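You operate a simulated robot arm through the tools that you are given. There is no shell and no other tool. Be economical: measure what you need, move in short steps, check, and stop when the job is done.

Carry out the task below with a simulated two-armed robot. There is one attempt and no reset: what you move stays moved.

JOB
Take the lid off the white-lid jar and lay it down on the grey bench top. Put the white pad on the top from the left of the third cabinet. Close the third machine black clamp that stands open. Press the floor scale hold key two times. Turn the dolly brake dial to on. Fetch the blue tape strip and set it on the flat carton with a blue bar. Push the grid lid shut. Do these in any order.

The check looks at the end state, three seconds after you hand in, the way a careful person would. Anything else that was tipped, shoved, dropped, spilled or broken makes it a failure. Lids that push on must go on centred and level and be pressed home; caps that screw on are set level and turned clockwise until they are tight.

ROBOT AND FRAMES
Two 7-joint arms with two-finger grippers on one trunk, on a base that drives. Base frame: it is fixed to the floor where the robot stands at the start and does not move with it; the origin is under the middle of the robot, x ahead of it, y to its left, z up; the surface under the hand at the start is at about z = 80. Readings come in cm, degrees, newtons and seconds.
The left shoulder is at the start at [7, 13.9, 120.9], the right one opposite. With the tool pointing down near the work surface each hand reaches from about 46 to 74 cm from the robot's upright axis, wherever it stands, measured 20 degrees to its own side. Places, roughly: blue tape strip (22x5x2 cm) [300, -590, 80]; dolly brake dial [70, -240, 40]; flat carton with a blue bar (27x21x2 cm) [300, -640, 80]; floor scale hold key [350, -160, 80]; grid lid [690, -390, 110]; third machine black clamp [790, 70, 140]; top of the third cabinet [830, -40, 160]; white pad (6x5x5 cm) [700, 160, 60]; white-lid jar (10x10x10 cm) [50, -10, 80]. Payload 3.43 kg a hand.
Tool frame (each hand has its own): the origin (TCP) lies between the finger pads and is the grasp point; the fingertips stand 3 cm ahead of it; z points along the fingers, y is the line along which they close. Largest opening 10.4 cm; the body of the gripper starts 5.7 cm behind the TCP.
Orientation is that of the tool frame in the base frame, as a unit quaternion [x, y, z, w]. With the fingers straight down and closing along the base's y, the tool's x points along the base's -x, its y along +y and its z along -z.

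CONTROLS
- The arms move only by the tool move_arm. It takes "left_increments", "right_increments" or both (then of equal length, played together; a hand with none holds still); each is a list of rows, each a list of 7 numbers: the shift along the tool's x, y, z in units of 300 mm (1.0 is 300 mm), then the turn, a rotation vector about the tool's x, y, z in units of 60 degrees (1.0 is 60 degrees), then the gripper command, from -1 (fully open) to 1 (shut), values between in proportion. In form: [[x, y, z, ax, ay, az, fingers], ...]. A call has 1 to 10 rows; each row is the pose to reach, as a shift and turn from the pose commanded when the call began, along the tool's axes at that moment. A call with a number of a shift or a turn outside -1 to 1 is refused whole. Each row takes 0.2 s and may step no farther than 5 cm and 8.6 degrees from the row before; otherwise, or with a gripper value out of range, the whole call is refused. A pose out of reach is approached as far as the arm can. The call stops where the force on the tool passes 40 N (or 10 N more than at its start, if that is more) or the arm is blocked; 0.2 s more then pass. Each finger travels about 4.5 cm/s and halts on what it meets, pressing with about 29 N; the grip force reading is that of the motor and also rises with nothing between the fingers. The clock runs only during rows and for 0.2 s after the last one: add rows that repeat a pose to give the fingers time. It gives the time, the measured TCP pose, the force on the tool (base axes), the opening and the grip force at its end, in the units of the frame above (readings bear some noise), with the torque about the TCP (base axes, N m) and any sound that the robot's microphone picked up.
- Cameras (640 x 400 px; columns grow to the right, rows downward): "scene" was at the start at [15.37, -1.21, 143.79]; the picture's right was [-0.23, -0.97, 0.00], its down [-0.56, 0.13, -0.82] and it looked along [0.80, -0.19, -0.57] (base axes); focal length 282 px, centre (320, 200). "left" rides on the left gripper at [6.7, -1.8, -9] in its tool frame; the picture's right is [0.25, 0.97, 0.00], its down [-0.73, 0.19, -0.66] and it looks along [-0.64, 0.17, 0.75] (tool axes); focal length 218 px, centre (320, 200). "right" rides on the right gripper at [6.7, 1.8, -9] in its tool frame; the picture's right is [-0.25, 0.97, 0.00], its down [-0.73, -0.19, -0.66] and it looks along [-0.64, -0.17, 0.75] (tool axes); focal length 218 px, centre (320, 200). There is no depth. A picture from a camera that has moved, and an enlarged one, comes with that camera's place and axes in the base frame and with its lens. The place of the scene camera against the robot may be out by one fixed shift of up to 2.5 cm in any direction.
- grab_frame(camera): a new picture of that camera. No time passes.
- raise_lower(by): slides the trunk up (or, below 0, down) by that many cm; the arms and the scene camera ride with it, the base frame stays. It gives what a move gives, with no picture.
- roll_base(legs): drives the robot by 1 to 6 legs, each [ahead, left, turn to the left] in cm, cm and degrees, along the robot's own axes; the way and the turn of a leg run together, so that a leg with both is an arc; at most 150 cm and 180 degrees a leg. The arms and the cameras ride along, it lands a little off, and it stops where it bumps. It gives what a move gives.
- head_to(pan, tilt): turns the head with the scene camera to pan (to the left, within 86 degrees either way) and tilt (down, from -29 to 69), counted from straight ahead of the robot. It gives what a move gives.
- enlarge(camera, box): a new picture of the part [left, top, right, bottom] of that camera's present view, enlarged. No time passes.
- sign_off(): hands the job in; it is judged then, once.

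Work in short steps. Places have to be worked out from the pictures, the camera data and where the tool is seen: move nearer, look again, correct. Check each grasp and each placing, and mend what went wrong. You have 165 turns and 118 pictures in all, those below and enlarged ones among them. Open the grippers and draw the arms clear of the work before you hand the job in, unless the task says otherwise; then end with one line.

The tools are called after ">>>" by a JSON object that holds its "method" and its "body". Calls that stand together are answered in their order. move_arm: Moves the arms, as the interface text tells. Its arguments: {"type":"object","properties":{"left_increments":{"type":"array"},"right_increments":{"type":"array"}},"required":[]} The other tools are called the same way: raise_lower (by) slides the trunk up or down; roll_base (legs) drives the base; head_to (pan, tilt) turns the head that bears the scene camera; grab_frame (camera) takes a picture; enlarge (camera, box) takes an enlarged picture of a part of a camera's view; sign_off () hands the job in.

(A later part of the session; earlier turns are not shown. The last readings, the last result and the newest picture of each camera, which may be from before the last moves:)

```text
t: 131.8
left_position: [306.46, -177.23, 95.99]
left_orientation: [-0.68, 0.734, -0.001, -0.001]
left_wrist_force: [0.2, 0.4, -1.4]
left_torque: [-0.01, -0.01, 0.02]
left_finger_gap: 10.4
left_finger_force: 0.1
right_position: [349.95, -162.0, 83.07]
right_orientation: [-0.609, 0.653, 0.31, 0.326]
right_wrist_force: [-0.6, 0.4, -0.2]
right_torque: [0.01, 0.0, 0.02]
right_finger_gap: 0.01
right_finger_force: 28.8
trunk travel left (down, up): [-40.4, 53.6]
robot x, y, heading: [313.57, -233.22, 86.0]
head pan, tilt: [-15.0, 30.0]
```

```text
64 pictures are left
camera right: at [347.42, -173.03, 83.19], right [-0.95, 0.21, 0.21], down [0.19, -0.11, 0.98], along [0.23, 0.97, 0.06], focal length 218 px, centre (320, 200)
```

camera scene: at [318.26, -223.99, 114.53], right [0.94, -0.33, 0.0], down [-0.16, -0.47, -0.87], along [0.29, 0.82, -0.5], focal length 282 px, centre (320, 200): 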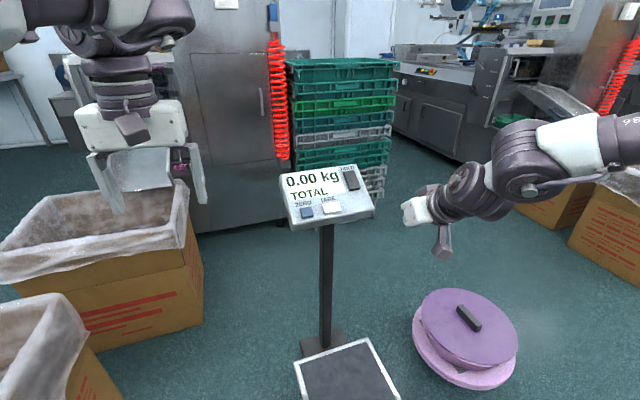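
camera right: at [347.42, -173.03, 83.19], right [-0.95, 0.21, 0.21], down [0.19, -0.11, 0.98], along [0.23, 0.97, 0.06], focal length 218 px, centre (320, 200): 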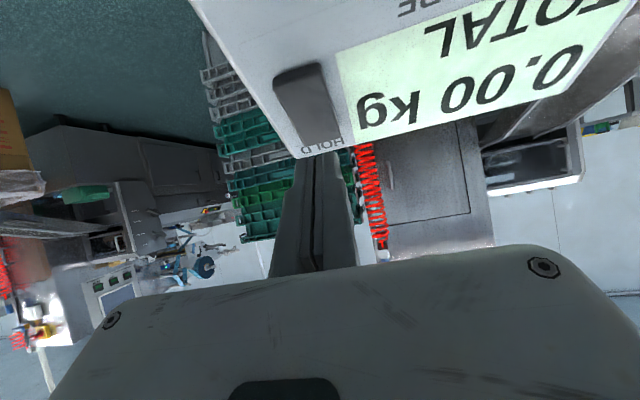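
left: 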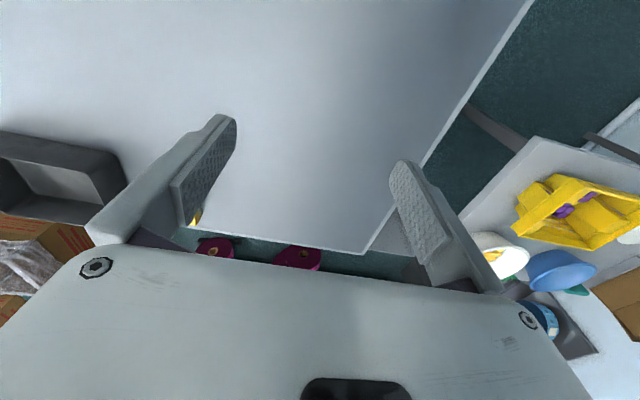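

The key is at about [350.6, -158, 77.3]. I'll shift down 2.8 cm and then press along the axis.

>>> {"method": "move_arm", "body": {"right_increments": [[0.05, -0.008, 0.0, 0, 0, 0, 1], [0.074, -0.013, 0.056, 0, 0, 0, 1], [0.074, -0.013, 0.075, 0, 0, 0, 1], [0.074, -0.013, 0.09, 0, 0, 0, 1], [0.074, -0.013, 0.1, 0, 0, 0, 1], [0.074, -0.013, 0.11, 0, 0, 0, 1], [0.074, -0.013, 0.12, 0, 0, 0, 1]]}}

>>> {"method": "grab_frame", "body": {"camera": "right"}}

```text
t: 133.3
left_position: [306.46, -177.28, 96.03]
left_orientation: [-0.68, 0.733, 0.001, 0.001]
left_wrist_force: [0.3, -0.4, 0.0]
left_torque: [0.0, 0.02, 0.0]
left_finger_gap: 10.41
left_finger_force: 0.1
right_position: [350.26, -160.55, 79.35]
right_orientation: [-0.609, 0.652, 0.31, 0.327]
right_wrist_force: [-0.2, -0.8, 0.2]
right_torque: [-0.02, -0.02, 0.0]
right_finger_gap: 0.02
right_finger_force: 29.2
trunk travel left (down, up): [-40.4, 53.6]
robot x, y, heading: [313.44, -233.17, 85.8]
head pan, tilt: [-15.0, 30.0]
```

```text
63 pictures are left
camera right: at [347.79, -171.63, 79.36], right [-0.95, 0.21, 0.21], down [0.19, -0.11, 0.98], along [0.23, 0.97, 0.06], focal length 218 px, centre (320, 200)
```

right: 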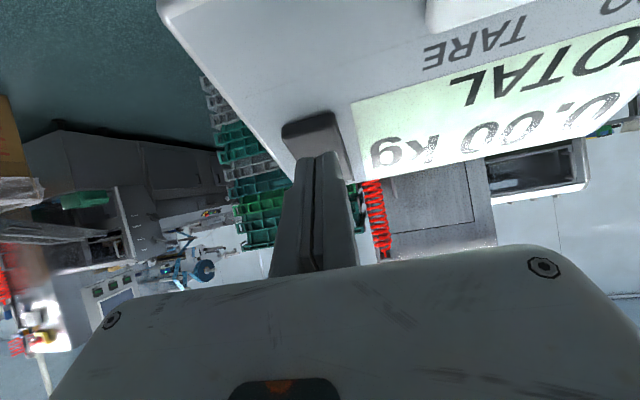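

No contact yet; I'll continue pressing in small steps.

>>> {"method": "move_arm", "body": {"right_increments": [[0, 0, 0.01, 0, 0, 0, 1], [0, 0, 0.02, 0, 0, 0, 1], [0, 0, 0.03, 0, 0, 0, 1], [0, 0, 0.04, 0, 0, 0, 1], [0, 0, 0.05, 0, 0, 0, 1], [0, 0, 0.06, 0, 0, 0, 1]]}}

```text
t: 134.8
left_position: [306.44, -177.34, 96.05]
left_orientation: [-0.68, 0.733, 0.0, 0.0]
left_wrist_force: [-0.2, 0.7, -0.3]
left_torque: [0.0, -0.04, -0.04]
left_finger_gap: 10.41
left_finger_force: 0.0
right_position: [350.54, -159.07, 78.26]
right_orientation: [-0.609, 0.652, 0.311, 0.328]
right_wrist_force: [0.2, -0.9, 0.4]
right_torque: [0.0, 0.01, -0.02]
right_finger_gap: 0.58
right_finger_force: 34.5
trunk travel left (down, up): [-40.4, 53.6]
robot x, y, heading: [313.68, -233.23, 86.0]
head pan, tilt: [-15.0, 30.0]
```

The fingers read a 0.6 cm gap, so the tip may be touching something. I'll look.

>>> {"method": "grab_frame", "body": {"camera": "right"}}

>>> {"method": "enlarge", "body": {"camera": "scene", "box": [260, 130, 420, 240]}}

```text
62 pictures are left
camera right: at [347.99, -170.09, 78.29], right [-0.95, 0.21, 0.21], down [0.19, -0.11, 0.98], along [0.23, 0.97, 0.06], focal length 218 px, centre (320, 200)
```

right: 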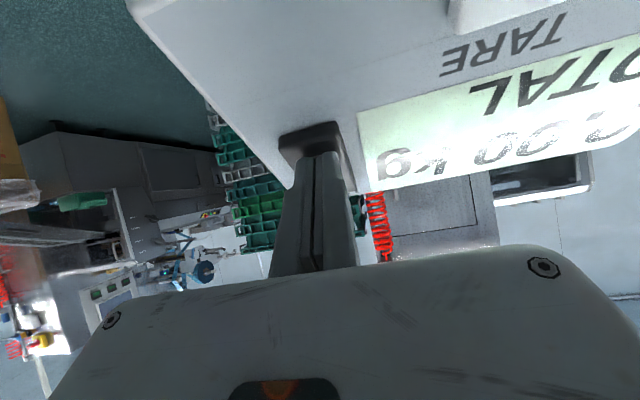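

```text
3.64 times, centred on (340, 185) of scene
camera zoom: at [318.61, -219.0, 114.53], right [0.94, -0.33, 0.0], down [-0.16, -0.47, -0.87], along [0.29, 0.82, -0.5], focal length 1027 px, centre (247, 254)
```

zoom: 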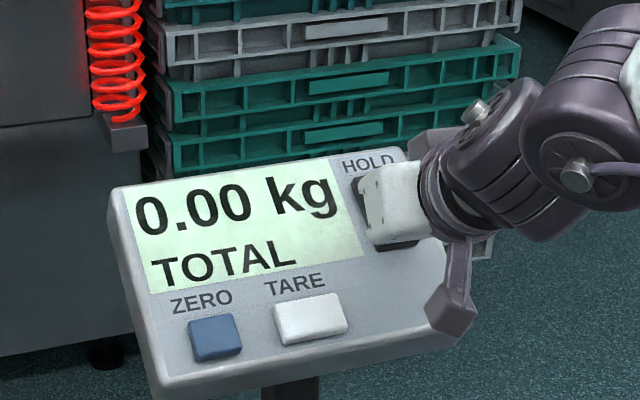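

The fingers are right over the key and almost on it. I'll push on a little further.

>>> {"method": "move_arm", "body": {"right_increments": [[0, 0, 0.008, 0, 0, 0, 1], [0, 0, 0.016, 0, 0, 0, 1], [0, 0, 0.024, 0, 0, 0, 1], [0, 0, 0.032, 0, 0, 0, 1], [0, 0, 0.04, 0, 0, 0, 1]]}}

```text
t: 135.9
left_position: [306.53, -177.65, 96.25]
left_orientation: [-0.679, 0.734, 0.001, 0.001]
left_wrist_force: [0.1, -0.1, 0.0]
left_torque: [0.02, 0.02, -0.01]
left_finger_gap: 10.41
left_finger_force: 0.2
right_position: [350.57, -158.44, 77.79]
right_orientation: [-0.608, 0.653, 0.311, 0.329]
right_wrist_force: [0.8, -12.4, 12.2]
right_torque: [-0.17, -0.03, 0.08]
right_finger_gap: 0.63
right_finger_force: 34.2
trunk travel left (down, up): [-40.4, 53.6]
robot x, y, heading: [313.43, -233.66, 85.7]
head pan, tilt: [-15.0, 30.0]
heard: click
```

Click: the first press is done. I'll withdraw 2 cm.

>>> {"method": "move_arm", "body": {"right_increments": [[0, 0, -0.03, 0, 0, 0, 1], [0, 0, -0.08, 0, 0, 0, 1], [0, 0, -0.08, 0, 0, 0, 1], [0, 0, -0.08, 0, 0, 0, 1]]}}

>>> {"method": "enlarge", "body": {"camera": "scene", "box": [260, 130, 420, 240]}}

```text
t: 136.9
left_position: [306.56, -177.3, 96.11]
left_orientation: [-0.68, 0.733, 0.0, 0.0]
left_wrist_force: [-0.3, 0.1, 0.5]
left_torque: [0.01, 0.01, 0.03]
left_finger_gap: 10.41
left_finger_force: 0.1
right_position: [350.41, -160.03, 78.88]
right_orientation: [-0.608, 0.654, 0.309, 0.327]
right_wrist_force: [-0.6, -0.1, -0.6]
right_torque: [0.04, 0.0, -0.02]
right_finger_gap: 0.01
right_finger_force: 34.5
trunk travel left (down, up): [-40.4, 53.6]
robot x, y, heading: [313.38, -233.28, 86.0]
head pan, tilt: [-15.0, 30.0]
```

```text
3.64 times, centred on (340, 185) of scene
camera zoom: at [318.62, -219.01, 114.53], right [0.94, -0.33, 0.0], down [-0.16, -0.47, -0.87], along [0.28, 0.82, -0.5], focal length 1027 px, centre (247, 254)
```

zoom: 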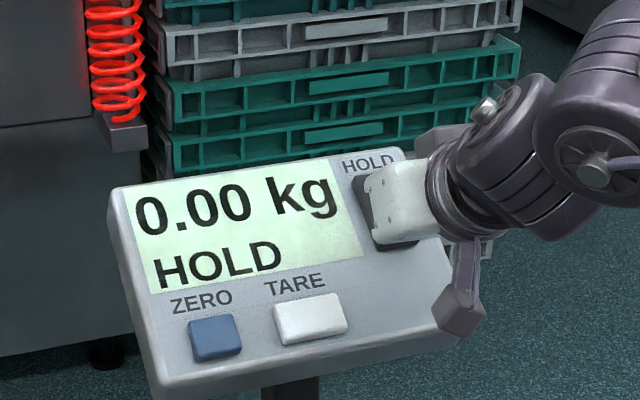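

The display shows HOLD. Second press now.

>>> {"method": "move_arm", "body": {"right_increments": [[0, 0, 0.03, 0, 0, 0, 1], [0, 0, 0.05, 0, 0, 0, 1], [0, 0, 0.06, 0, 0, 0, 1], [0, 0, 0.07, 0, 0, 0, 1], [0, 0, 0.08, 0, 0, 0, 1]]}}

>>> {"method": "enlarge", "body": {"camera": "scene", "box": [260, 130, 420, 240]}}

```text
t: 138.2
left_position: [306.38, -177.69, 96.16]
left_orientation: [-0.68, 0.734, 0.001, 0.0]
left_wrist_force: [-0.1, 0.3, -0.2]
left_torque: [-0.02, 0.0, 0.03]
left_finger_gap: 10.38
left_finger_force: 0.1
right_position: [350.63, -158.4, 77.94]
right_orientation: [-0.607, 0.653, 0.311, 0.33]
right_wrist_force: [0.3, -11.3, 10.4]
right_torque: [-0.19, 0.01, 0.01]
right_finger_gap: 0.59
right_finger_force: 34.2
trunk travel left (down, up): [-40.4, 53.6]
robot x, y, heading: [313.52, -233.34, 85.7]
head pan, tilt: [-15.0, 30.0]
heard: click
```

```text
3.64 times, centred on (340, 185) of scene
camera zoom: at [318.56, -219.34, 114.59], right [0.94, -0.33, 0.0], down [-0.16, -0.47, -0.87], along [0.29, 0.82, -0.5], focal length 1027 px, centre (247, 254)
```

zoom: 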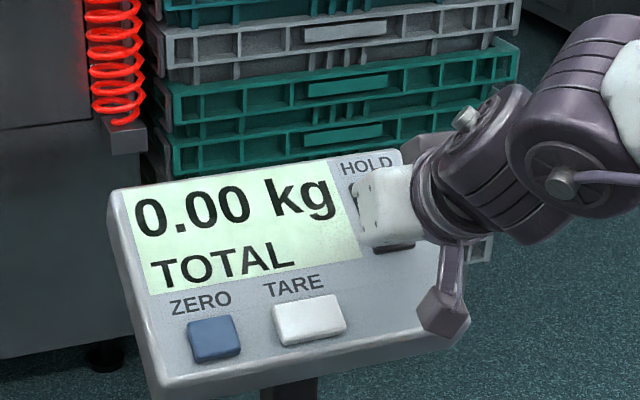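

Two clicks, and the display has toggled back. I'll withdraw, back up, and turn toward the far benches to look.

>>> {"method": "move_arm", "body": {"right_increments": [[0, 0, -0.1, 0, 0, 0, 1], [0, 0, -0.25, 0, 0, 0, 1], [0, 0, -0.4, 0, 0, 0, 1]]}}

>>> {"method": "roll_base", "body": {"legs": [[-22, 0, 0], [0, 0, -136]]}}

>>> {"method": "head_to", "body": {"pan": -20, "tilt": 15}}

>>> {"method": "grab_frame", "body": {"camera": "scene"}}

```text
t: 138.9
left_position: [306.47, -177.39, 96.06]
left_orientation: [-0.68, 0.733, 0.0, 0.0]
left_wrist_force: [0.1, -1.2, 1.0]
left_torque: [-0.02, 0.01, -0.03]
left_finger_gap: 10.43
left_finger_force: 0.0
right_position: [350.0, -168.01, 84.78]
right_orientation: [-0.609, 0.652, 0.31, 0.328]
right_wrist_force: [-1.2, -0.4, 0.4]
right_torque: [0.01, 0.01, -0.03]
right_finger_gap: 0.04
right_finger_force: 34.5
trunk travel left (down, up): [-40.4, 53.6]
robot x, y, heading: [313.47, -233.29, 85.9]
head pan, tilt: [-15.0, 30.0]
```

```text
t: 146.2
left_position: [356.05, -290.01, 96.11]
left_orientation: [0.423, 0.906, 0.001, 0.0]
left_wrist_force: [0.0, -0.3, 0.8]
left_torque: [0.01, -0.01, -0.03]
left_finger_gap: 10.39
left_finger_force: 0.1
right_position: [331.34, -327.21, 84.76]
right_orientation: [0.376, 0.81, -0.187, 0.41]
right_wrist_force: [0.2, -0.5, -0.3]
right_torque: [-0.02, 0.01, 0.01]
right_finger_gap: 0.0
right_finger_force: 35.0
trunk travel left (down, up): [-40.4, 53.6]
robot x, y, heading: [312.25, -254.73, -49.9]
head pan, tilt: [-15.0, 30.0]
```

```text
t: 147.0
left_position: [356.02, -290.09, 95.98]
left_orientation: [0.423, 0.906, 0.0, 0.0]
left_wrist_force: [-0.6, -0.6, 0.1]
left_torque: [0.03, 0.02, 0.05]
left_finger_gap: 10.39
left_finger_force: 0.1
right_position: [331.43, -327.24, 84.72]
right_orientation: [0.375, 0.81, -0.186, 0.411]
right_wrist_force: [0.5, -0.2, 0.0]
right_torque: [0.0, -0.02, -0.02]
right_finger_gap: 0.0
right_finger_force: 35.0
trunk travel left (down, up): [-40.4, 53.6]
robot x, y, heading: [311.76, -254.91, -49.9]
head pan, tilt: [-20.0, 15.0]
```

```text
58 pictures are left
camera scene: at [320.08, -266.63, 116.94], right [-0.94, -0.34, 0.0], down [-0.09, 0.24, -0.97], along [0.33, -0.91, -0.26], focal length 282 px, centre (320, 200)
```

scene: 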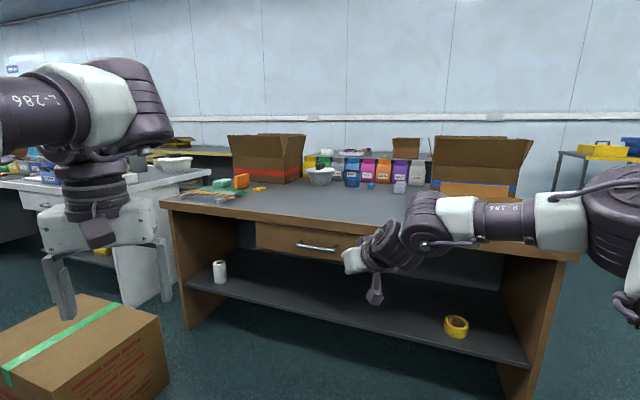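

This bench spans x≈276–440. The tape lies on another bench behind it, so I'll face −y, slide to x≈195 and look along the far side.

>>> {"method": "roll_base", "body": {"legs": [[0, 0, -40], [0, -115, 0]]}}

>>> {"method": "head_to", "body": {"pan": 20, "tilt": 15}}

>>> {"method": "grab_frame", "body": {"camera": "scene"}}

```text
t: 154.6
left_position: [209.56, -309.88, 96.01]
left_orientation: [0.711, 0.704, 0.001, 0.001]
left_wrist_force: [-0.5, 0.3, 0.3]
left_torque: [0.02, -0.04, -0.04]
left_finger_gap: 10.4
left_finger_force: 0.1
right_position: [166.72, -322.31, 84.76]
right_orientation: [0.633, 0.629, -0.318, 0.32]
right_wrist_force: [-0.6, -0.6, 0.1]
right_torque: [0.02, -0.05, 0.0]
right_finger_gap: 0.01
right_finger_force: 34.6
trunk travel left (down, up): [-40.4, 53.6]
robot x, y, heading: [198.9, -254.43, -90.4]
head pan, tilt: [-20.0, 15.0]
```

```text
t: 155.7
left_position: [209.64, -309.93, 96.02]
left_orientation: [0.711, 0.703, 0.0, 0.0]
left_wrist_force: [-1.0, 0.1, 0.3]
left_torque: [0.01, 0.01, 0.0]
left_finger_gap: 10.44
left_finger_force: 0.0
right_position: [166.8, -322.18, 84.66]
right_orientation: [0.633, 0.63, -0.317, 0.32]
right_wrist_force: [-0.3, -0.3, 1.2]
right_torque: [-0.02, 0.01, -0.01]
right_finger_gap: 0.01
right_finger_force: 34.7
trunk travel left (down, up): [-40.4, 53.6]
robot x, y, heading: [198.84, -254.15, -90.1]
head pan, tilt: [20.0, 15.0]
```

```text
57 pictures are left
camera scene: at [203.74, -267.59, 116.95], right [-0.94, -0.33, 0.0], down [-0.09, 0.24, -0.97], along [0.32, -0.91, -0.26], focal length 282 px, centre (320, 200)
```

scene: 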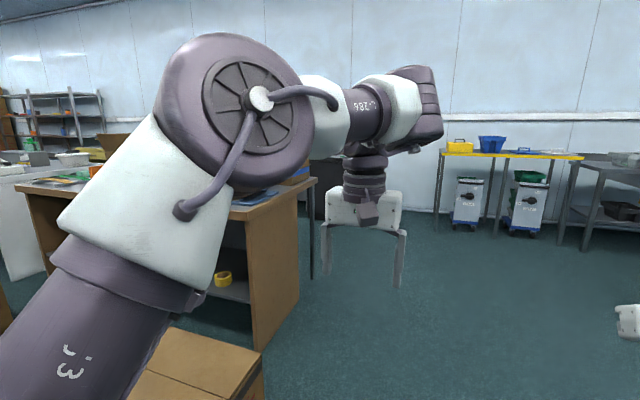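

The way ahead is open. I'll drive 150 cm ahead and look left.

>>> {"method": "roll_base", "body": {"legs": [[150, 0, 0], [60, 0, 0]]}}

>>> {"method": "head_to", "body": {"pan": 35, "tilt": 15}}

>>> {"method": "grab_frame", "body": {"camera": "scene"}}

```text
t: 166.3
left_position: [210.7, -523.24, 96.07]
left_orientation: [0.707, 0.707, 0.001, -0.001]
left_wrist_force: [0.0, -0.5, -0.7]
left_torque: [-0.01, -0.04, 0.0]
left_finger_gap: 10.41
left_finger_force: 0.1
right_position: [167.94, -535.95, 84.65]
right_orientation: [0.629, 0.634, -0.314, 0.322]
right_wrist_force: [0.6, 0.2, 0.7]
right_torque: [0.02, -0.01, 0.0]
right_finger_gap: 0.0
right_finger_force: 34.9
trunk travel left (down, up): [-40.4, 53.6]
robot x, y, heading: [199.27, -467.59, -89.8]
head pan, tilt: [20.0, 15.0]
```

```text
t: 167.0
left_position: [210.59, -523.19, 96.01]
left_orientation: [0.708, 0.707, 0.001, 0.0]
left_wrist_force: [0.3, -0.1, 0.1]
left_torque: [0.04, 0.0, 0.02]
left_finger_gap: 10.39
left_finger_force: 0.1
right_position: [167.89, -536.04, 84.72]
right_orientation: [0.629, 0.633, -0.316, 0.323]
right_wrist_force: [-0.3, 1.2, -0.5]
right_torque: [0.0, 0.01, 0.02]
right_finger_gap: 0.0
right_finger_force: 34.6
trunk travel left (down, up): [-40.4, 53.6]
robot x, y, heading: [199.46, -467.78, -90.1]
head pan, tilt: [35.0, 15.0]
```

```text
56 pictures are left
camera scene: at [206.47, -479.77, 116.95], right [-0.82, -0.57, 0.0], down [-0.15, 0.21, -0.97], along [0.56, -0.79, -0.26], focal length 282 px, centre (320, 200)
```

scene: 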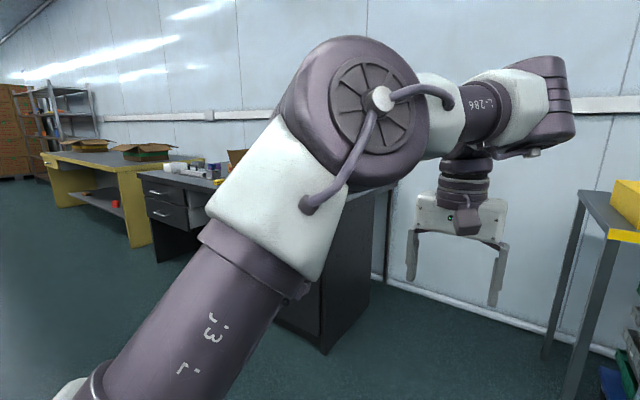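

A dark bench stands against the wall, about x≥276 and y from -575 back. I'll approach from its near end facing +x: turn left 90°, slide right and look.

>>> {"method": "roll_base", "body": {"legs": [[0, 0, 90], [0, -75, 0]]}}

>>> {"method": "head_to", "body": {"pan": -22, "tilt": 25}}

>>> {"method": "grab_frame", "body": {"camera": "scene"}}

```text
t: 174.9
left_position: [253.67, -534.12, 95.96]
left_orientation: [0.013, 1.0, 0.001, 0.0]
left_wrist_force: [0.3, 0.8, 0.3]
left_torque: [0.01, 0.03, -0.02]
left_finger_gap: 10.42
left_finger_force: 0.0
right_position: [265.34, -577.13, 84.69]
right_orientation: [0.009, 0.893, -0.001, 0.45]
right_wrist_force: [-0.5, -0.4, 0.1]
right_torque: [0.0, 0.01, -0.01]
right_finger_gap: 0.01
right_finger_force: 34.8
trunk travel left (down, up): [-40.4, 53.6]
robot x, y, heading: [198.19, -543.61, -1.1]
head pan, tilt: [35.0, 15.0]
```

```text
t: 176.2
left_position: [253.73, -534.08, 96.04]
left_orientation: [0.013, 1.0, 0.0, 0.0]
left_wrist_force: [-1.1, -0.3, 1.1]
left_torque: [0.02, -0.01, 0.01]
left_finger_gap: 10.41
left_finger_force: 0.2
right_position: [265.23, -577.08, 84.72]
right_orientation: [0.008, 0.893, 0.0, 0.451]
right_wrist_force: [-0.6, -0.3, 0.7]
right_torque: [-0.02, -0.04, -0.03]
right_finger_gap: 0.02
right_finger_force: 34.6
trunk travel left (down, up): [-40.4, 53.6]
robot x, y, heading: [197.87, -543.8, -1.2]
head pan, tilt: [-22.0, 25.0]
```

```text
55 pictures are left
camera scene: at [213.37, -546.83, 115.33], right [-0.4, -0.92, 0.0], down [-0.39, 0.17, -0.91], along [0.83, -0.36, -0.42], focal length 282 px, centre (320, 200)
```

scene: 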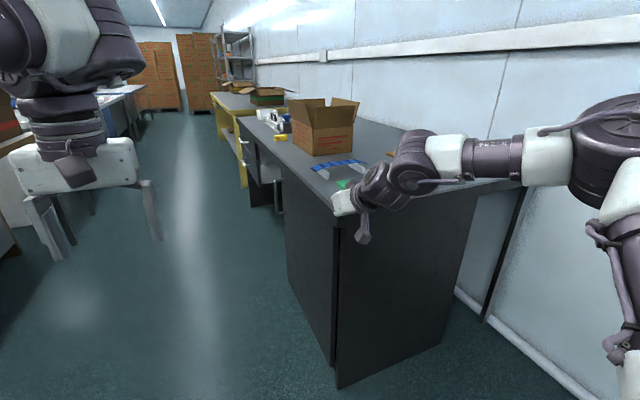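

The blue strip is visible near the bench's near corner, and the right hand is close to that corner. I'll raise the trunk and look from above.

>>> {"method": "raise_lower", "body": {"by": 30}}

>>> {"method": "roll_base", "body": {"legs": [[0, -25, 1.2]]}}

>>> {"method": "head_to", "body": {"pan": -12, "tilt": 40}}

>>> {"method": "grab_frame", "body": {"camera": "scene"}}

```text
t: 179.2
left_position: [253.89, -534.17, 126.05]
left_orientation: [0.013, 1.0, 0.001, 0.0]
left_wrist_force: [0.1, -0.3, 0.4]
left_torque: [0.01, -0.04, 0.03]
left_finger_gap: 10.39
left_finger_force: 0.1
right_position: [265.25, -577.18, 114.69]
right_orientation: [0.009, 0.893, -0.001, 0.45]
right_wrist_force: [1.0, -0.5, 0.5]
right_torque: [-0.04, 0.03, -0.02]
right_finger_gap: 0.0
right_finger_force: 34.5
trunk travel left (down, up): [-70.4, 23.6]
robot x, y, heading: [198.05, -543.68, -1.4]
head pan, tilt: [-22.0, 25.0]
```

```text
t: 181.0
left_position: [253.11, -557.55, 126.07]
left_orientation: [0.001, 1.0, 0.0, 0.0]
left_wrist_force: [-0.2, 0.1, 0.1]
left_torque: [0.02, -0.02, 0.0]
left_finger_gap: 10.43
left_finger_force: 0.0
right_position: [265.74, -600.22, 114.72]
right_orientation: [-0.002, 0.892, 0.004, 0.451]
right_wrist_force: [0.1, 0.0, 0.2]
right_torque: [0.0, 0.01, -0.03]
right_finger_gap: 0.01
right_finger_force: 34.8
trunk travel left (down, up): [-70.4, 23.6]
robot x, y, heading: [197.6, -568.62, -0.2]
head pan, tilt: [-22.0, 25.0]
```

```text
t: 181.8
left_position: [253.26, -557.62, 126.0]
left_orientation: [0.001, 1.0, 0.0, 0.0]
left_wrist_force: [0.1, -0.6, -0.4]
left_torque: [0.03, 0.03, 0.03]
left_finger_gap: 10.41
left_finger_force: 0.1
right_position: [265.84, -600.41, 114.69]
right_orientation: [-0.002, 0.892, 0.004, 0.452]
right_wrist_force: [-0.3, -0.6, -0.3]
right_torque: [0.0, -0.01, 0.03]
right_finger_gap: 0.0
right_finger_force: 34.0
trunk travel left (down, up): [-70.4, 23.6]
robot x, y, heading: [198.06, -568.69, -0.2]
head pan, tilt: [-12.0, 40.0]
```

```text
54 pictures are left
camera scene: at [212.93, -569.74, 143.0], right [-0.21, -0.98, 0.0], down [-0.63, 0.14, -0.77], along [0.75, -0.16, -0.64], focal length 282 px, centre (320, 200)
```

scene: 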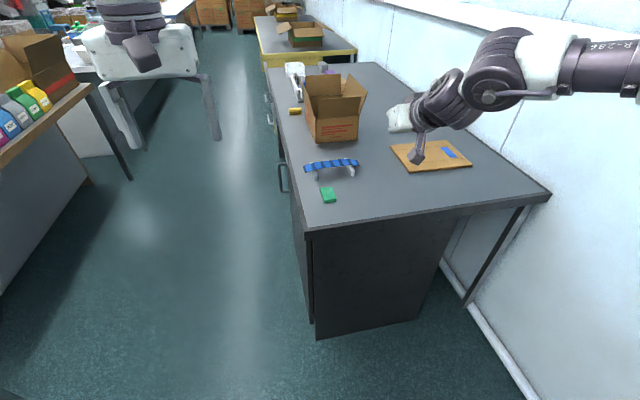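

Tape strip is at about [305, -594], lying along y; the carton is at about [306, -639], longer along y. So a pure shift in −y will do. I'll zoom in on both.

>>> {"method": "enlarge", "body": {"camera": "scene", "box": [280, 125, 480, 225]}}

>>> {"method": "move_arm", "body": {"right_increments": [[0, 0, 0, 0, 0.14, 0, -1], [0, 0, 0, 0, 0.28, 0, -1], [0, 0, 0, 0, 0.42, 0, -1], [0, 0, 0, 0, 0.56, 0, -1], [0, 0, 0, 0, 0.7, 0, -1], [0, 0, 0, 0, 0.84, 0, -1], [0, 0, 0, 0, 0.895, 0, -1], [0, 0, 0, 0, 0.895, 0, -1]]}}

>>> {"method": "move_arm", "body": {"right_increments": [[0, 0, 0, 0, 0, -0.14, -1], [0, 0, 0, 0, 0, -0.28, -1], [0, 0, 0, 0, 0, -0.42, -1], [0, 0, 0, 0, 0, -0.56, -1], [0, 0, 0, 0, 0, -0.7, -1], [0, 0, 0, 0, 0, -0.75, -1], [0, 0, 0, 0, 0, -0.75, -1]]}}

>>> {"method": "move_arm", "body": {"right_increments": [[0, 0, 0, 0, 0, -0.14, -1], [0, 0, 0, 0, 0, -0.28, -1], [0, 0, 0, 0, 0, -0.42, -1], [0, 0, 0, 0, 0, -0.56, -1], [0, 0, 0, 0, 0, -0.7, -1], [0, 0, 0, 0, 0, -0.75, -1], [0, 0, 0, 0, 0, -0.75, -1]]}}

```text
3.20 times, centred on (380, 175) of scene
camera zoom: at [212.93, -569.74, 143.0], right [-0.21, -0.98, 0.0], down [-0.63, 0.14, -0.77], along [0.75, -0.16, -0.64], focal length 904 px, centre (128, 280)
```

zoom: 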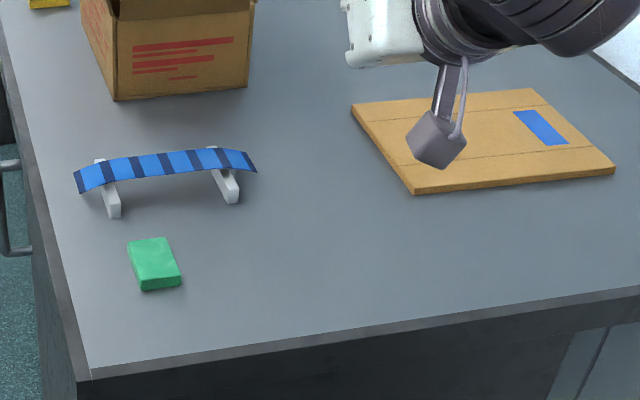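

```text
t: 183.6
left_position: [253.14, -557.47, 126.07]
left_orientation: [0.001, 1.0, 0.0, -0.001]
left_wrist_force: [0.0, -0.8, -0.4]
left_torque: [0.0, 0.0, -0.05]
left_finger_gap: 10.39
left_finger_force: 0.2
right_position: [254.8, -602.93, 109.6]
right_orientation: [-0.004, 1.0, 0.003, 0.001]
right_wrist_force: [0.3, 0.5, 0.0]
right_torque: [-0.03, -0.01, 0.0]
right_finger_gap: 10.42
right_finger_force: 0.0
right hand out of reach, approached as far as the arm can: row 4, 5, 6, 7, 8
trunk travel left (down, up): [-70.4, 23.6]
robot x, y, heading: [197.65, -568.75, -0.1]
head pan, tilt: [-12.0, 40.0]
```

```text
t: 185.2
left_position: [253.22, -557.56, 126.01]
left_orientation: [0.001, 1.0, 0.0, 0.0]
left_wrist_force: [0.2, 0.9, -0.8]
left_torque: [0.01, 0.02, -0.03]
left_finger_gap: 10.4
left_finger_force: 0.0
right_position: [254.71, -602.52, 109.52]
right_orientation: [-0.387, 0.922, 0.003, 0.0]
right_wrist_force: [0.3, 0.5, 0.0]
right_torque: [0.0, 0.01, -0.02]
right_finger_gap: 10.4
right_finger_force: 0.1
trunk travel left (down, up): [-70.4, 23.6]
robot x, y, heading: [197.72, -568.6, -0.0]
head pan, tilt: [-12.0, 40.0]
```

```text
t: 186.8
left_position: [253.13, -557.54, 126.04]
left_orientation: [0.001, 1.0, 0.0, 0.001]
left_wrist_force: [-0.2, -0.9, -0.3]
left_torque: [0.01, -0.03, 0.01]
left_finger_gap: 10.41
left_finger_force: 0.1
right_position: [254.71, -602.59, 109.5]
right_orientation: [0.71, -0.704, -0.003, -0.001]
right_wrist_force: [0.0, 0.0, 0.0]
right_torque: [0.01, 0.0, 0.01]
right_finger_gap: 10.39
right_finger_force: 0.0
trunk travel left (down, up): [-70.4, 23.6]
robot x, y, heading: [197.61, -568.6, -0.0]
head pan, tilt: [-12.0, 40.0]
```

The strip rests across two small rails. I'll grip it across its width in the middle. I'll drive 42 cm ahead (robot x≈240) and look with the hand camera.

>>> {"method": "roll_base", "body": {"legs": [[42, 0, 0]]}}

>>> {"method": "raise_lower", "body": {"by": -12}}

>>> {"method": "grab_frame", "body": {"camera": "right"}}

```text
t: 189.4
left_position: [295.46, -558.02, 126.12]
left_orientation: [0.004, 1.0, -0.001, 0.001]
left_wrist_force: [-0.6, -0.6, 0.0]
left_torque: [0.04, -0.02, 0.0]
left_finger_gap: 10.38
left_finger_force: 0.1
right_position: [296.55, -603.16, 109.69]
right_orientation: [-0.707, 0.707, 0.003, 0.0]
right_wrist_force: [0.3, 0.3, 0.2]
right_torque: [0.02, -0.02, -0.04]
right_finger_gap: 10.37
right_finger_force: 0.0
trunk travel left (down, up): [-70.4, 23.6]
robot x, y, heading: [240.24, -568.56, -0.4]
head pan, tilt: [-12.0, 40.0]
```

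```text
t: 190.9
left_position: [295.6, -558.12, 114.03]
left_orientation: [0.004, 1.0, 0.0, 0.0]
left_wrist_force: [-0.1, 0.0, 0.0]
left_torque: [-0.02, 0.01, 0.01]
left_finger_gap: 10.41
left_finger_force: 0.0
right_position: [296.58, -603.11, 97.57]
right_orientation: [-0.707, 0.707, 0.003, 0.002]
right_wrist_force: [-0.9, 0.1, 0.0]
right_torque: [-0.01, 0.02, -0.03]
right_finger_gap: 10.44
right_finger_force: 0.1
trunk travel left (down, up): [-58.4, 35.6]
robot x, y, heading: [240.08, -568.9, -0.1]
head pan, tilt: [-12.0, 40.0]
```

```text
52 pictures are left
camera right: at [294.9, -609.92, 106.61], right [-0.97, 0.25, 0.0], down [0.19, 0.73, 0.66], along [0.16, 0.64, -0.75], focal length 218 px, centre (320, 200)
```

right: 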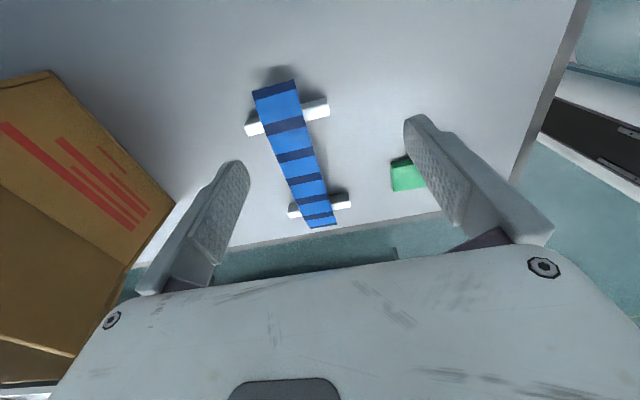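

The strip is centred near [301.2, -594], aligned with y, top z≈84. I'll move over it at z≈90.

>>> {"method": "move_arm", "body": {"right_increments": [[-0.1, -0.05, 0, 0, 0, 0, -1], [-0.2, -0.1, 0.05, 0, 0, 0, -1], [-0.297, -0.15, 0.1, 0, 0, 0, -1], [-0.297, -0.15, 0.25, 0, 0, 0, -1], [-0.297, -0.15, 0.25, 0, 0, 0, -1]]}}

>>> {"method": "grab_frame", "body": {"camera": "right"}}

```text
t: 192.1
left_position: [295.6, -558.12, 114.17]
left_orientation: [0.005, 1.0, 0.0, 0.0]
left_wrist_force: [0.0, 0.3, 0.1]
left_torque: [0.0, 0.03, 0.02]
left_finger_gap: 10.41
left_finger_force: 0.1
right_position: [296.59, -596.69, 90.32]
right_orientation: [0.707, -0.707, -0.002, -0.003]
right_wrist_force: [0.5, -0.5, 0.9]
right_torque: [-0.03, 0.02, 0.0]
right_finger_gap: 10.4
right_finger_force: 0.0
right hand out of reach, approached as far as the arm can: row 1, 2, 3, 4, 5
trunk travel left (down, up): [-58.4, 35.6]
robot x, y, heading: [239.87, -568.88, -0.1]
head pan, tilt: [-12.0, 40.0]
```

```text
51 pictures are left
camera right: at [294.75, -603.55, 99.34], right [-0.97, 0.25, 0.0], down [0.19, 0.72, 0.66], along [0.17, 0.64, -0.75], focal length 218 px, centre (320, 200)
```

right: 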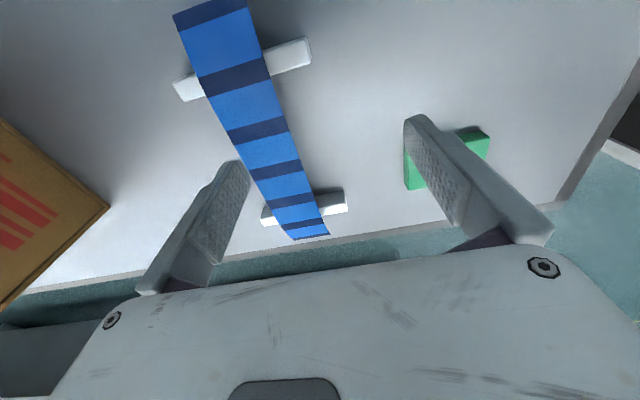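

Reach is again limited by height relative to the shoulder. I'll lift the hand 12 cm and lower the trunk 13 cm.

>>> {"method": "move_arm", "body": {"right_increments": [[0, 0, -0.13, 0, 0, 0, -1], [0, 0, -0.26, 0, 0, 0, -1], [0, 0, -0.4, 0, 0, 0, -1], [0, 0, -0.4, 0, 0, 0, -1]]}}

>>> {"method": "raise_lower", "body": {"by": -13}}

>>> {"method": "move_arm", "body": {"right_increments": [[-0.04, -0.07, 0, 0, 0, 0, -1], [-0.08, -0.14, 0, 0, 0, 0, -1], [-0.08, -0.15, 0, 0, 0, 0, -1]]}}

>>> {"method": "grab_frame", "body": {"camera": "right"}}

```text
t: 193.1
left_position: [295.64, -558.08, 114.02]
left_orientation: [0.005, 1.0, 0.0, 0.0]
left_wrist_force: [0.6, 0.1, 0.0]
left_torque: [0.01, 0.0, 0.04]
left_finger_gap: 10.4
left_finger_force: 0.1
right_position: [293.73, -598.25, 100.78]
right_orientation: [0.707, -0.707, -0.004, -0.003]
right_wrist_force: [-0.9, 0.3, -0.5]
right_torque: [-0.01, 0.0, 0.04]
right_finger_gap: 10.39
right_finger_force: 0.0
right hand out of reach, approached as far as the arm can: row 1, 2, 3, 4
trunk travel left (down, up): [-58.4, 35.6]
robot x, y, heading: [240.13, -568.9, -0.4]
head pan, tilt: [-12.0, 40.0]
```

```text
t: 194.7
left_position: [295.55, -558.15, 101.02]
left_orientation: [0.005, 1.0, 0.0, 0.0]
left_wrist_force: [-0.2, 0.1, -0.2]
left_torque: [-0.02, -0.03, -0.03]
left_finger_gap: 10.4
left_finger_force: 0.0
right_position: [293.76, -598.35, 87.73]
right_orientation: [0.707, -0.707, -0.003, -0.004]
right_wrist_force: [0.1, -0.1, 0.0]
right_torque: [-0.03, -0.01, 0.04]
right_finger_gap: 10.4
right_finger_force: 0.1
trunk travel left (down, up): [-45.4, 48.6]
robot x, y, heading: [240.17, -569.04, -0.3]
head pan, tilt: [-12.0, 40.0]
```

```text
t: 195.4
left_position: [295.31, -558.23, 101.11]
left_orientation: [0.005, 1.0, 0.0, 0.001]
left_wrist_force: [-0.2, 0.1, -0.8]
left_torque: [-0.01, 0.01, -0.01]
left_finger_gap: 10.42
left_finger_force: 0.0
right_position: [294.25, -597.85, 87.34]
right_orientation: [-0.704, 0.71, -0.004, 0.011]
right_wrist_force: [-5.3, -2.1, 17.5]
right_torque: [-0.12, -0.77, -0.15]
right_finger_gap: 9.68
right_finger_force: 0.1
right hand out of reach, approached as far as the arm can: row 1, 2, 3
trunk travel left (down, up): [-45.4, 48.6]
robot x, y, heading: [240.21, -568.98, -0.7]
head pan, tilt: [-12.0, 40.0]
stopped in row 3 (right hand): the force on the tool passed its limit at 48 N (the readings are from after the stop); the commanded pose is now the measured one
```

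```text
50 pictures are left
camera right: at [292.26, -604.57, 96.3], right [-0.97, 0.26, -0.02], down [0.18, 0.72, 0.67], along [0.19, 0.64, -0.74], focal length 218 px, centre (320, 200)
```

right: 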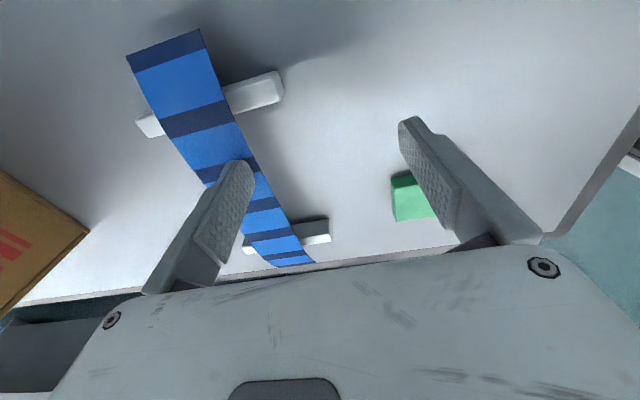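

Contact: the far fingertip touched the strip. I'll raise the trunk at once and re-look.

>>> {"method": "raise_lower", "body": {"by": 6}}

>>> {"method": "grab_frame", "body": {"camera": "right"}}

>>> {"method": "grab_frame", "body": {"camera": "scene"}}

```text
t: 196.4
left_position: [295.53, -558.19, 107.0]
left_orientation: [0.006, 1.0, 0.0, 0.0]
left_wrist_force: [0.8, 0.5, -0.8]
left_torque: [0.0, 0.01, 0.02]
left_finger_gap: 10.4
left_finger_force: 0.0
right_position: [294.58, -597.85, 93.01]
right_orientation: [-0.705, 0.709, -0.003, 0.009]
right_wrist_force: [0.6, 0.1, 0.5]
right_torque: [-0.02, 0.01, 0.01]
right_finger_gap: 10.42
right_finger_force: 0.0
trunk travel left (down, up): [-51.4, 42.6]
robot x, y, heading: [240.13, -568.76, -0.5]
head pan, tilt: [-12.0, 40.0]
```

```text
49 pictures are left
camera right: at [292.48, -604.64, 101.96], right [-0.97, 0.26, -0.01], down [0.18, 0.72, 0.67], along [0.18, 0.64, -0.75], focal length 218 px, centre (320, 200)
```

right: 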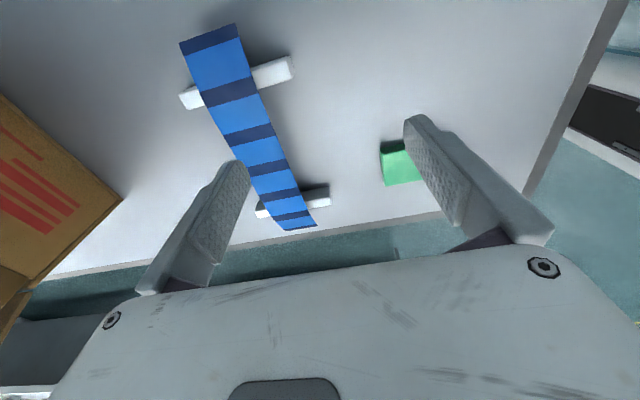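

```text
48 pictures are left
camera scene: at [255.24, -569.96, 123.99], right [-0.22, -0.98, 0.0], down [-0.63, 0.14, -0.77], along [0.75, -0.17, -0.64], focal length 282 px, centre (320, 200)
```

scene: 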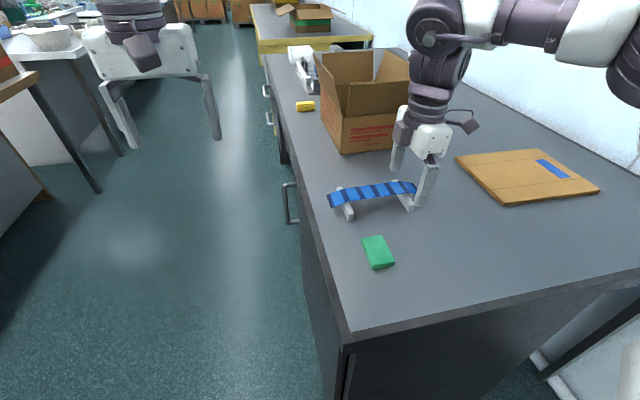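

The strip is still in place. I'll shift the base left 7 and forward 5, so the strip falls in the part of the workspace that worked for the jar.

>>> {"method": "roll_base", "body": {"legs": [[5, 7, 0]]}}

>>> {"method": "grab_frame", "body": {"camera": "right"}}

```text
t: 197.5
left_position: [300.81, -551.13, 107.06]
left_orientation: [0.005, 1.0, 0.0, 0.0]
left_wrist_force: [0.9, -0.4, 0.1]
left_torque: [-0.03, 0.01, 0.02]
left_finger_gap: 10.39
left_finger_force: 0.0
right_position: [299.56, -590.77, 93.07]
right_orientation: [-0.706, 0.708, -0.003, 0.009]
right_wrist_force: [0.3, 0.1, -0.5]
right_torque: [-0.03, 0.01, -0.02]
right_finger_gap: 10.37
right_finger_force: 0.0
trunk travel left (down, up): [-51.4, 42.6]
robot x, y, heading: [245.34, -561.85, -0.5]
head pan, tilt: [-12.0, 40.0]
```

```text
47 pictures are left
camera right: at [297.64, -597.54, 101.99], right [-0.97, 0.26, -0.01], down [0.18, 0.72, 0.67], along [0.18, 0.64, -0.75], focal length 218 px, centre (320, 200)
```

right: 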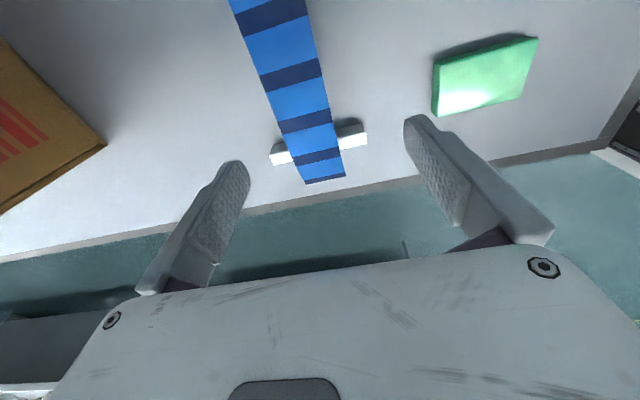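

Strip line at x≈301.0, mid at y≈-594.7. I'll align and descend in steps to TCP z≈84.5.

>>> {"method": "move_arm", "body": {"right_increments": [[0.07, -0.03, 0, 0, 0, 0, -1], [0.13, -0.048, 0, 0, 0, 0, -1], [0.13, -0.048, 0.1, 0, 0, 0, -1], [0.13, -0.048, 0.2, 0, 0, 0, -1], [0.13, -0.048, 0.285, 0, 0, 0, -1], [0.13, -0.048, 0.285, 0, 0, 0, -1]]}}

>>> {"method": "grab_frame", "body": {"camera": "right"}}

```text
t: 198.9
left_position: [300.69, -551.14, 107.12]
left_orientation: [0.005, 1.0, 0.0, 0.0]
left_wrist_force: [-0.7, 0.9, 0.6]
left_torque: [0.01, -0.02, -0.01]
left_finger_gap: 10.43
left_finger_force: 0.0
right_position: [301.1, -594.67, 84.62]
right_orientation: [-0.705, 0.709, -0.003, 0.008]
right_wrist_force: [0.4, 0.2, -0.5]
right_torque: [-0.01, 0.03, 0.03]
right_finger_gap: 10.38
right_finger_force: 0.0
trunk travel left (down, up): [-51.4, 42.6]
robot x, y, heading: [245.19, -561.91, -0.2]
head pan, tilt: [-12.0, 40.0]
```

```text
46 pictures are left
camera right: at [299.24, -601.54, 93.58], right [-0.97, 0.26, -0.01], down [0.18, 0.72, 0.67], along [0.18, 0.64, -0.75], focal length 218 px, centre (320, 200)
```

right: 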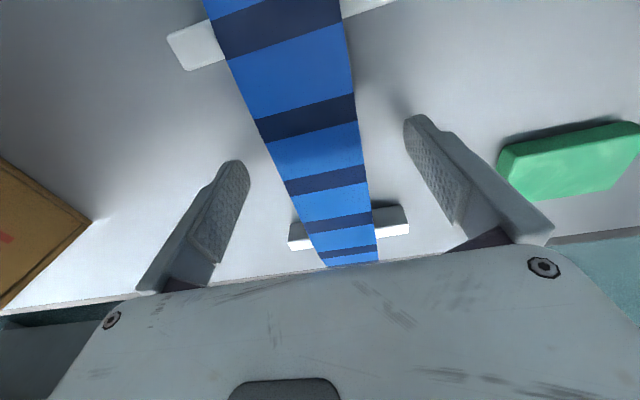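

The strip is centred between the fingers. Closing now.

>>> {"method": "move_arm", "body": {"right_increments": [[0, 0, 0, 0, 0, 0, -0.3], [0, 0, 0, 0, 0, 0, 0], [0, 0, 0, 0, 0, 0, 0.1], [0, 0, 0, 0, 0, 0, 0.2], [0, 0, 0, 0, 0, 0, 0.4], [0, 0, 0, 0, 0, 0, 0.4], [0, 0, 0, 0, 0, 0, 0.4]]}}

>>> {"method": "grab_frame", "body": {"camera": "right"}}

```text
t: 200.5
left_position: [300.65, -551.21, 107.01]
left_orientation: [0.005, 1.0, 0.0, 0.0]
left_wrist_force: [0.4, -0.1, 1.0]
left_torque: [-0.01, -0.01, 0.0]
left_finger_gap: 10.39
left_finger_force: 0.1
right_position: [301.24, -594.73, 84.56]
right_orientation: [-0.705, 0.709, -0.002, 0.008]
right_wrist_force: [0.1, -0.6, 0.6]
right_torque: [-0.02, 0.01, 0.01]
right_finger_gap: 4.46
right_finger_force: 29.1
trunk travel left (down, up): [-51.4, 42.6]
robot x, y, heading: [245.49, -561.75, -0.4]
head pan, tilt: [-12.0, 40.0]
```

```text
45 pictures are left
camera right: at [299.28, -601.53, 93.59], right [-0.97, 0.26, -0.01], down [0.18, 0.72, 0.67], along [0.18, 0.64, -0.75], focal length 218 px, centre (320, 200)
```

right: 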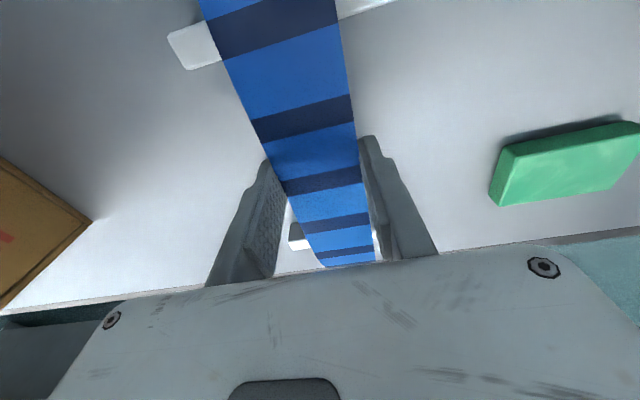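

Gripped at 4.46 cm. I'll lift with the trunk and check.

>>> {"method": "raise_lower", "body": {"by": 14}}

>>> {"method": "grab_frame", "body": {"camera": "scene"}}

```text
t: 202.1
left_position: [300.73, -551.25, 121.12]
left_orientation: [0.005, 1.0, 0.0, 0.0]
left_wrist_force: [-0.4, 0.8, 0.6]
left_torque: [0.0, 0.01, 0.01]
left_finger_gap: 10.39
left_finger_force: 0.0
right_position: [301.17, -594.78, 98.62]
right_orientation: [-0.706, 0.709, -0.002, 0.009]
right_wrist_force: [-0.6, -0.1, -1.4]
right_torque: [0.01, 0.0, -0.01]
right_finger_gap: 4.46
right_finger_force: 29.1
trunk travel left (down, up): [-65.4, 28.6]
robot x, y, heading: [245.41, -562.02, -0.3]
head pan, tilt: [-12.0, 40.0]
```

```text
44 pictures are left
camera scene: at [260.38, -562.89, 137.99], right [-0.22, -0.98, 0.0], down [-0.63, 0.14, -0.77], along [0.75, -0.17, -0.64], focal length 282 px, centre (320, 200)
```

scene: 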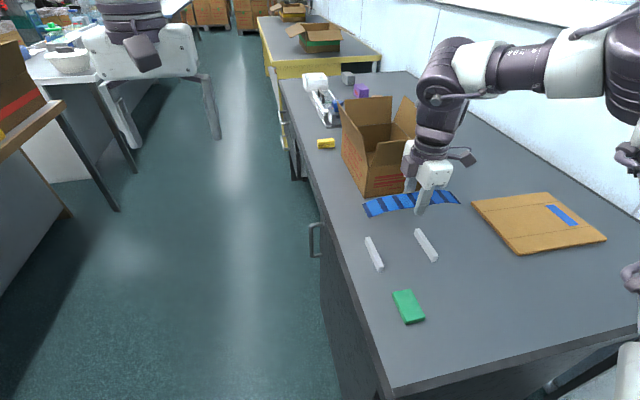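

The strip is held and the rails stayed. Carton centre is about [304.8, -637.6]. I'll slide the base right 30 cm first and check elbow clearance to the wall.

>>> {"method": "roll_base", "body": {"legs": [[0, -30, 0]]}}

>>> {"method": "head_to", "body": {"pan": -50, "tilt": 25}}

>>> {"method": "grab_frame", "body": {"camera": "scene"}}

```text
t: 204.2
left_position: [299.77, -580.37, 121.14]
left_orientation: [0.005, 1.0, 0.0, 0.0]
left_wrist_force: [-0.3, -0.7, 0.5]
left_torque: [-0.01, 0.03, -0.05]
left_finger_gap: 10.41
left_finger_force: 0.0
right_position: [300.34, -624.13, 98.52]
right_orientation: [-0.705, 0.709, -0.003, 0.008]
right_wrist_force: [-0.5, -0.9, -1.7]
right_torque: [-0.02, -0.02, 0.01]
right_finger_gap: 4.47
right_finger_force: 29.1
trunk travel left (down, up): [-65.4, 28.6]
robot x, y, heading: [244.29, -591.28, -0.6]
head pan, tilt: [-12.0, 40.0]
```

```text
t: 205.2
left_position: [299.93, -580.46, 121.11]
left_orientation: [0.006, 1.0, 0.0, 0.0]
left_wrist_force: [0.5, 0.6, 0.3]
left_torque: [0.04, 0.02, 0.01]
left_finger_gap: 10.4
left_finger_force: 0.2
right_position: [300.43, -624.02, 98.56]
right_orientation: [-0.705, 0.709, -0.004, 0.008]
right_wrist_force: [0.5, 0.2, 0.2]
right_torque: [-0.03, 0.01, 0.01]
right_finger_gap: 4.47
right_finger_force: 29.8
trunk travel left (down, up): [-65.4, 28.6]
robot x, y, heading: [244.71, -590.89, -0.6]
head pan, tilt: [-50.0, 25.0]
```

```text
43 pictures are left
camera scene: at [257.06, -597.49, 140.32], right [-0.77, -0.64, 0.0], down [-0.27, 0.33, -0.91], along [0.58, -0.7, -0.42], focal length 282 px, centre (320, 200)
```

scene: 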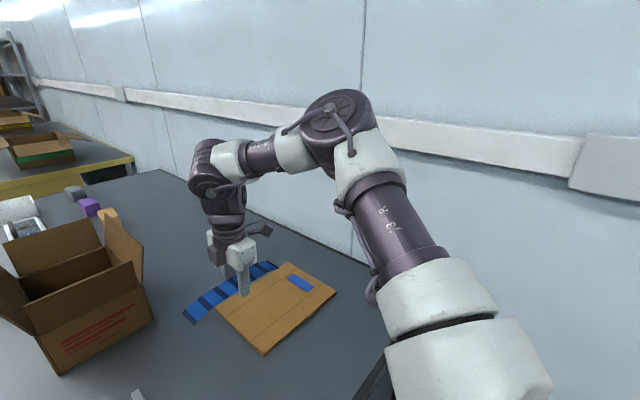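

The elbow still has room to the wall. I'll slide another 9 cm, then finish with the arm.

>>> {"method": "roll_base", "body": {"legs": [[0, -9, 0]]}}

>>> {"method": "head_to", "body": {"pan": -35, "tilt": 40}}

>>> {"method": "grab_frame", "body": {"camera": "scene"}}

>>> {"method": "grab_frame", "body": {"camera": "right"}}

```text
t: 206.3
left_position: [299.66, -589.04, 121.0]
left_orientation: [0.003, 1.0, 0.0, 0.0]
left_wrist_force: [0.2, -0.3, 0.4]
left_torque: [0.0, -0.05, -0.04]
left_finger_gap: 10.38
left_finger_force: 0.2
right_position: [300.4, -632.49, 98.72]
right_orientation: [0.707, -0.707, 0.002, -0.008]
right_wrist_force: [-0.3, 0.5, 0.5]
right_torque: [0.0, -0.03, -0.01]
right_finger_gap: 4.48
right_finger_force: 28.9
trunk travel left (down, up): [-65.4, 28.6]
robot x, y, heading: [244.16, -600.37, 0.1]
head pan, tilt: [-50.0, 25.0]
```

```text
t: 207.1
left_position: [299.74, -589.27, 121.07]
left_orientation: [0.002, 1.0, 0.0, -0.001]
left_wrist_force: [-0.3, -0.7, 0.2]
left_torque: [0.01, -0.02, 0.01]
left_finger_gap: 10.41
left_finger_force: 0.1
right_position: [300.38, -632.82, 98.6]
right_orientation: [0.707, -0.707, 0.001, -0.009]
right_wrist_force: [0.3, -0.8, -0.5]
right_torque: [0.01, 0.01, 0.02]
right_finger_gap: 4.47
right_finger_force: 29.0
trunk travel left (down, up): [-65.4, 28.6]
robot x, y, heading: [244.14, -600.14, -0.2]
head pan, tilt: [-35.0, 40.0]
```

```text
42 pictures are left
camera scene: at [258.08, -604.33, 137.99], right [-0.58, -0.82, 0.0], down [-0.52, 0.37, -0.77], along [0.63, -0.44, -0.64], focal length 282 px, centre (320, 200)
```

scene: 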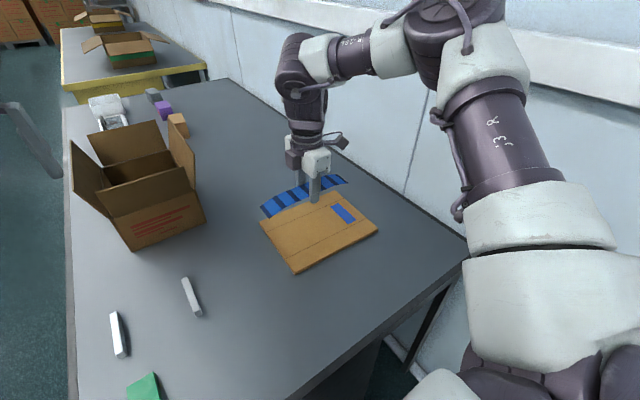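

```text
41 pictures are left
camera right: at [298.52, -639.64, 107.56], right [-0.97, 0.25, -0.01], down [0.18, 0.72, 0.67], along [0.18, 0.64, -0.74], focal length 218 px, centre (320, 200)
```

right: 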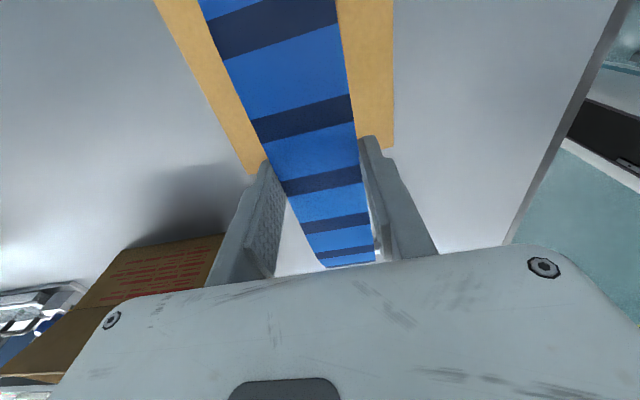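

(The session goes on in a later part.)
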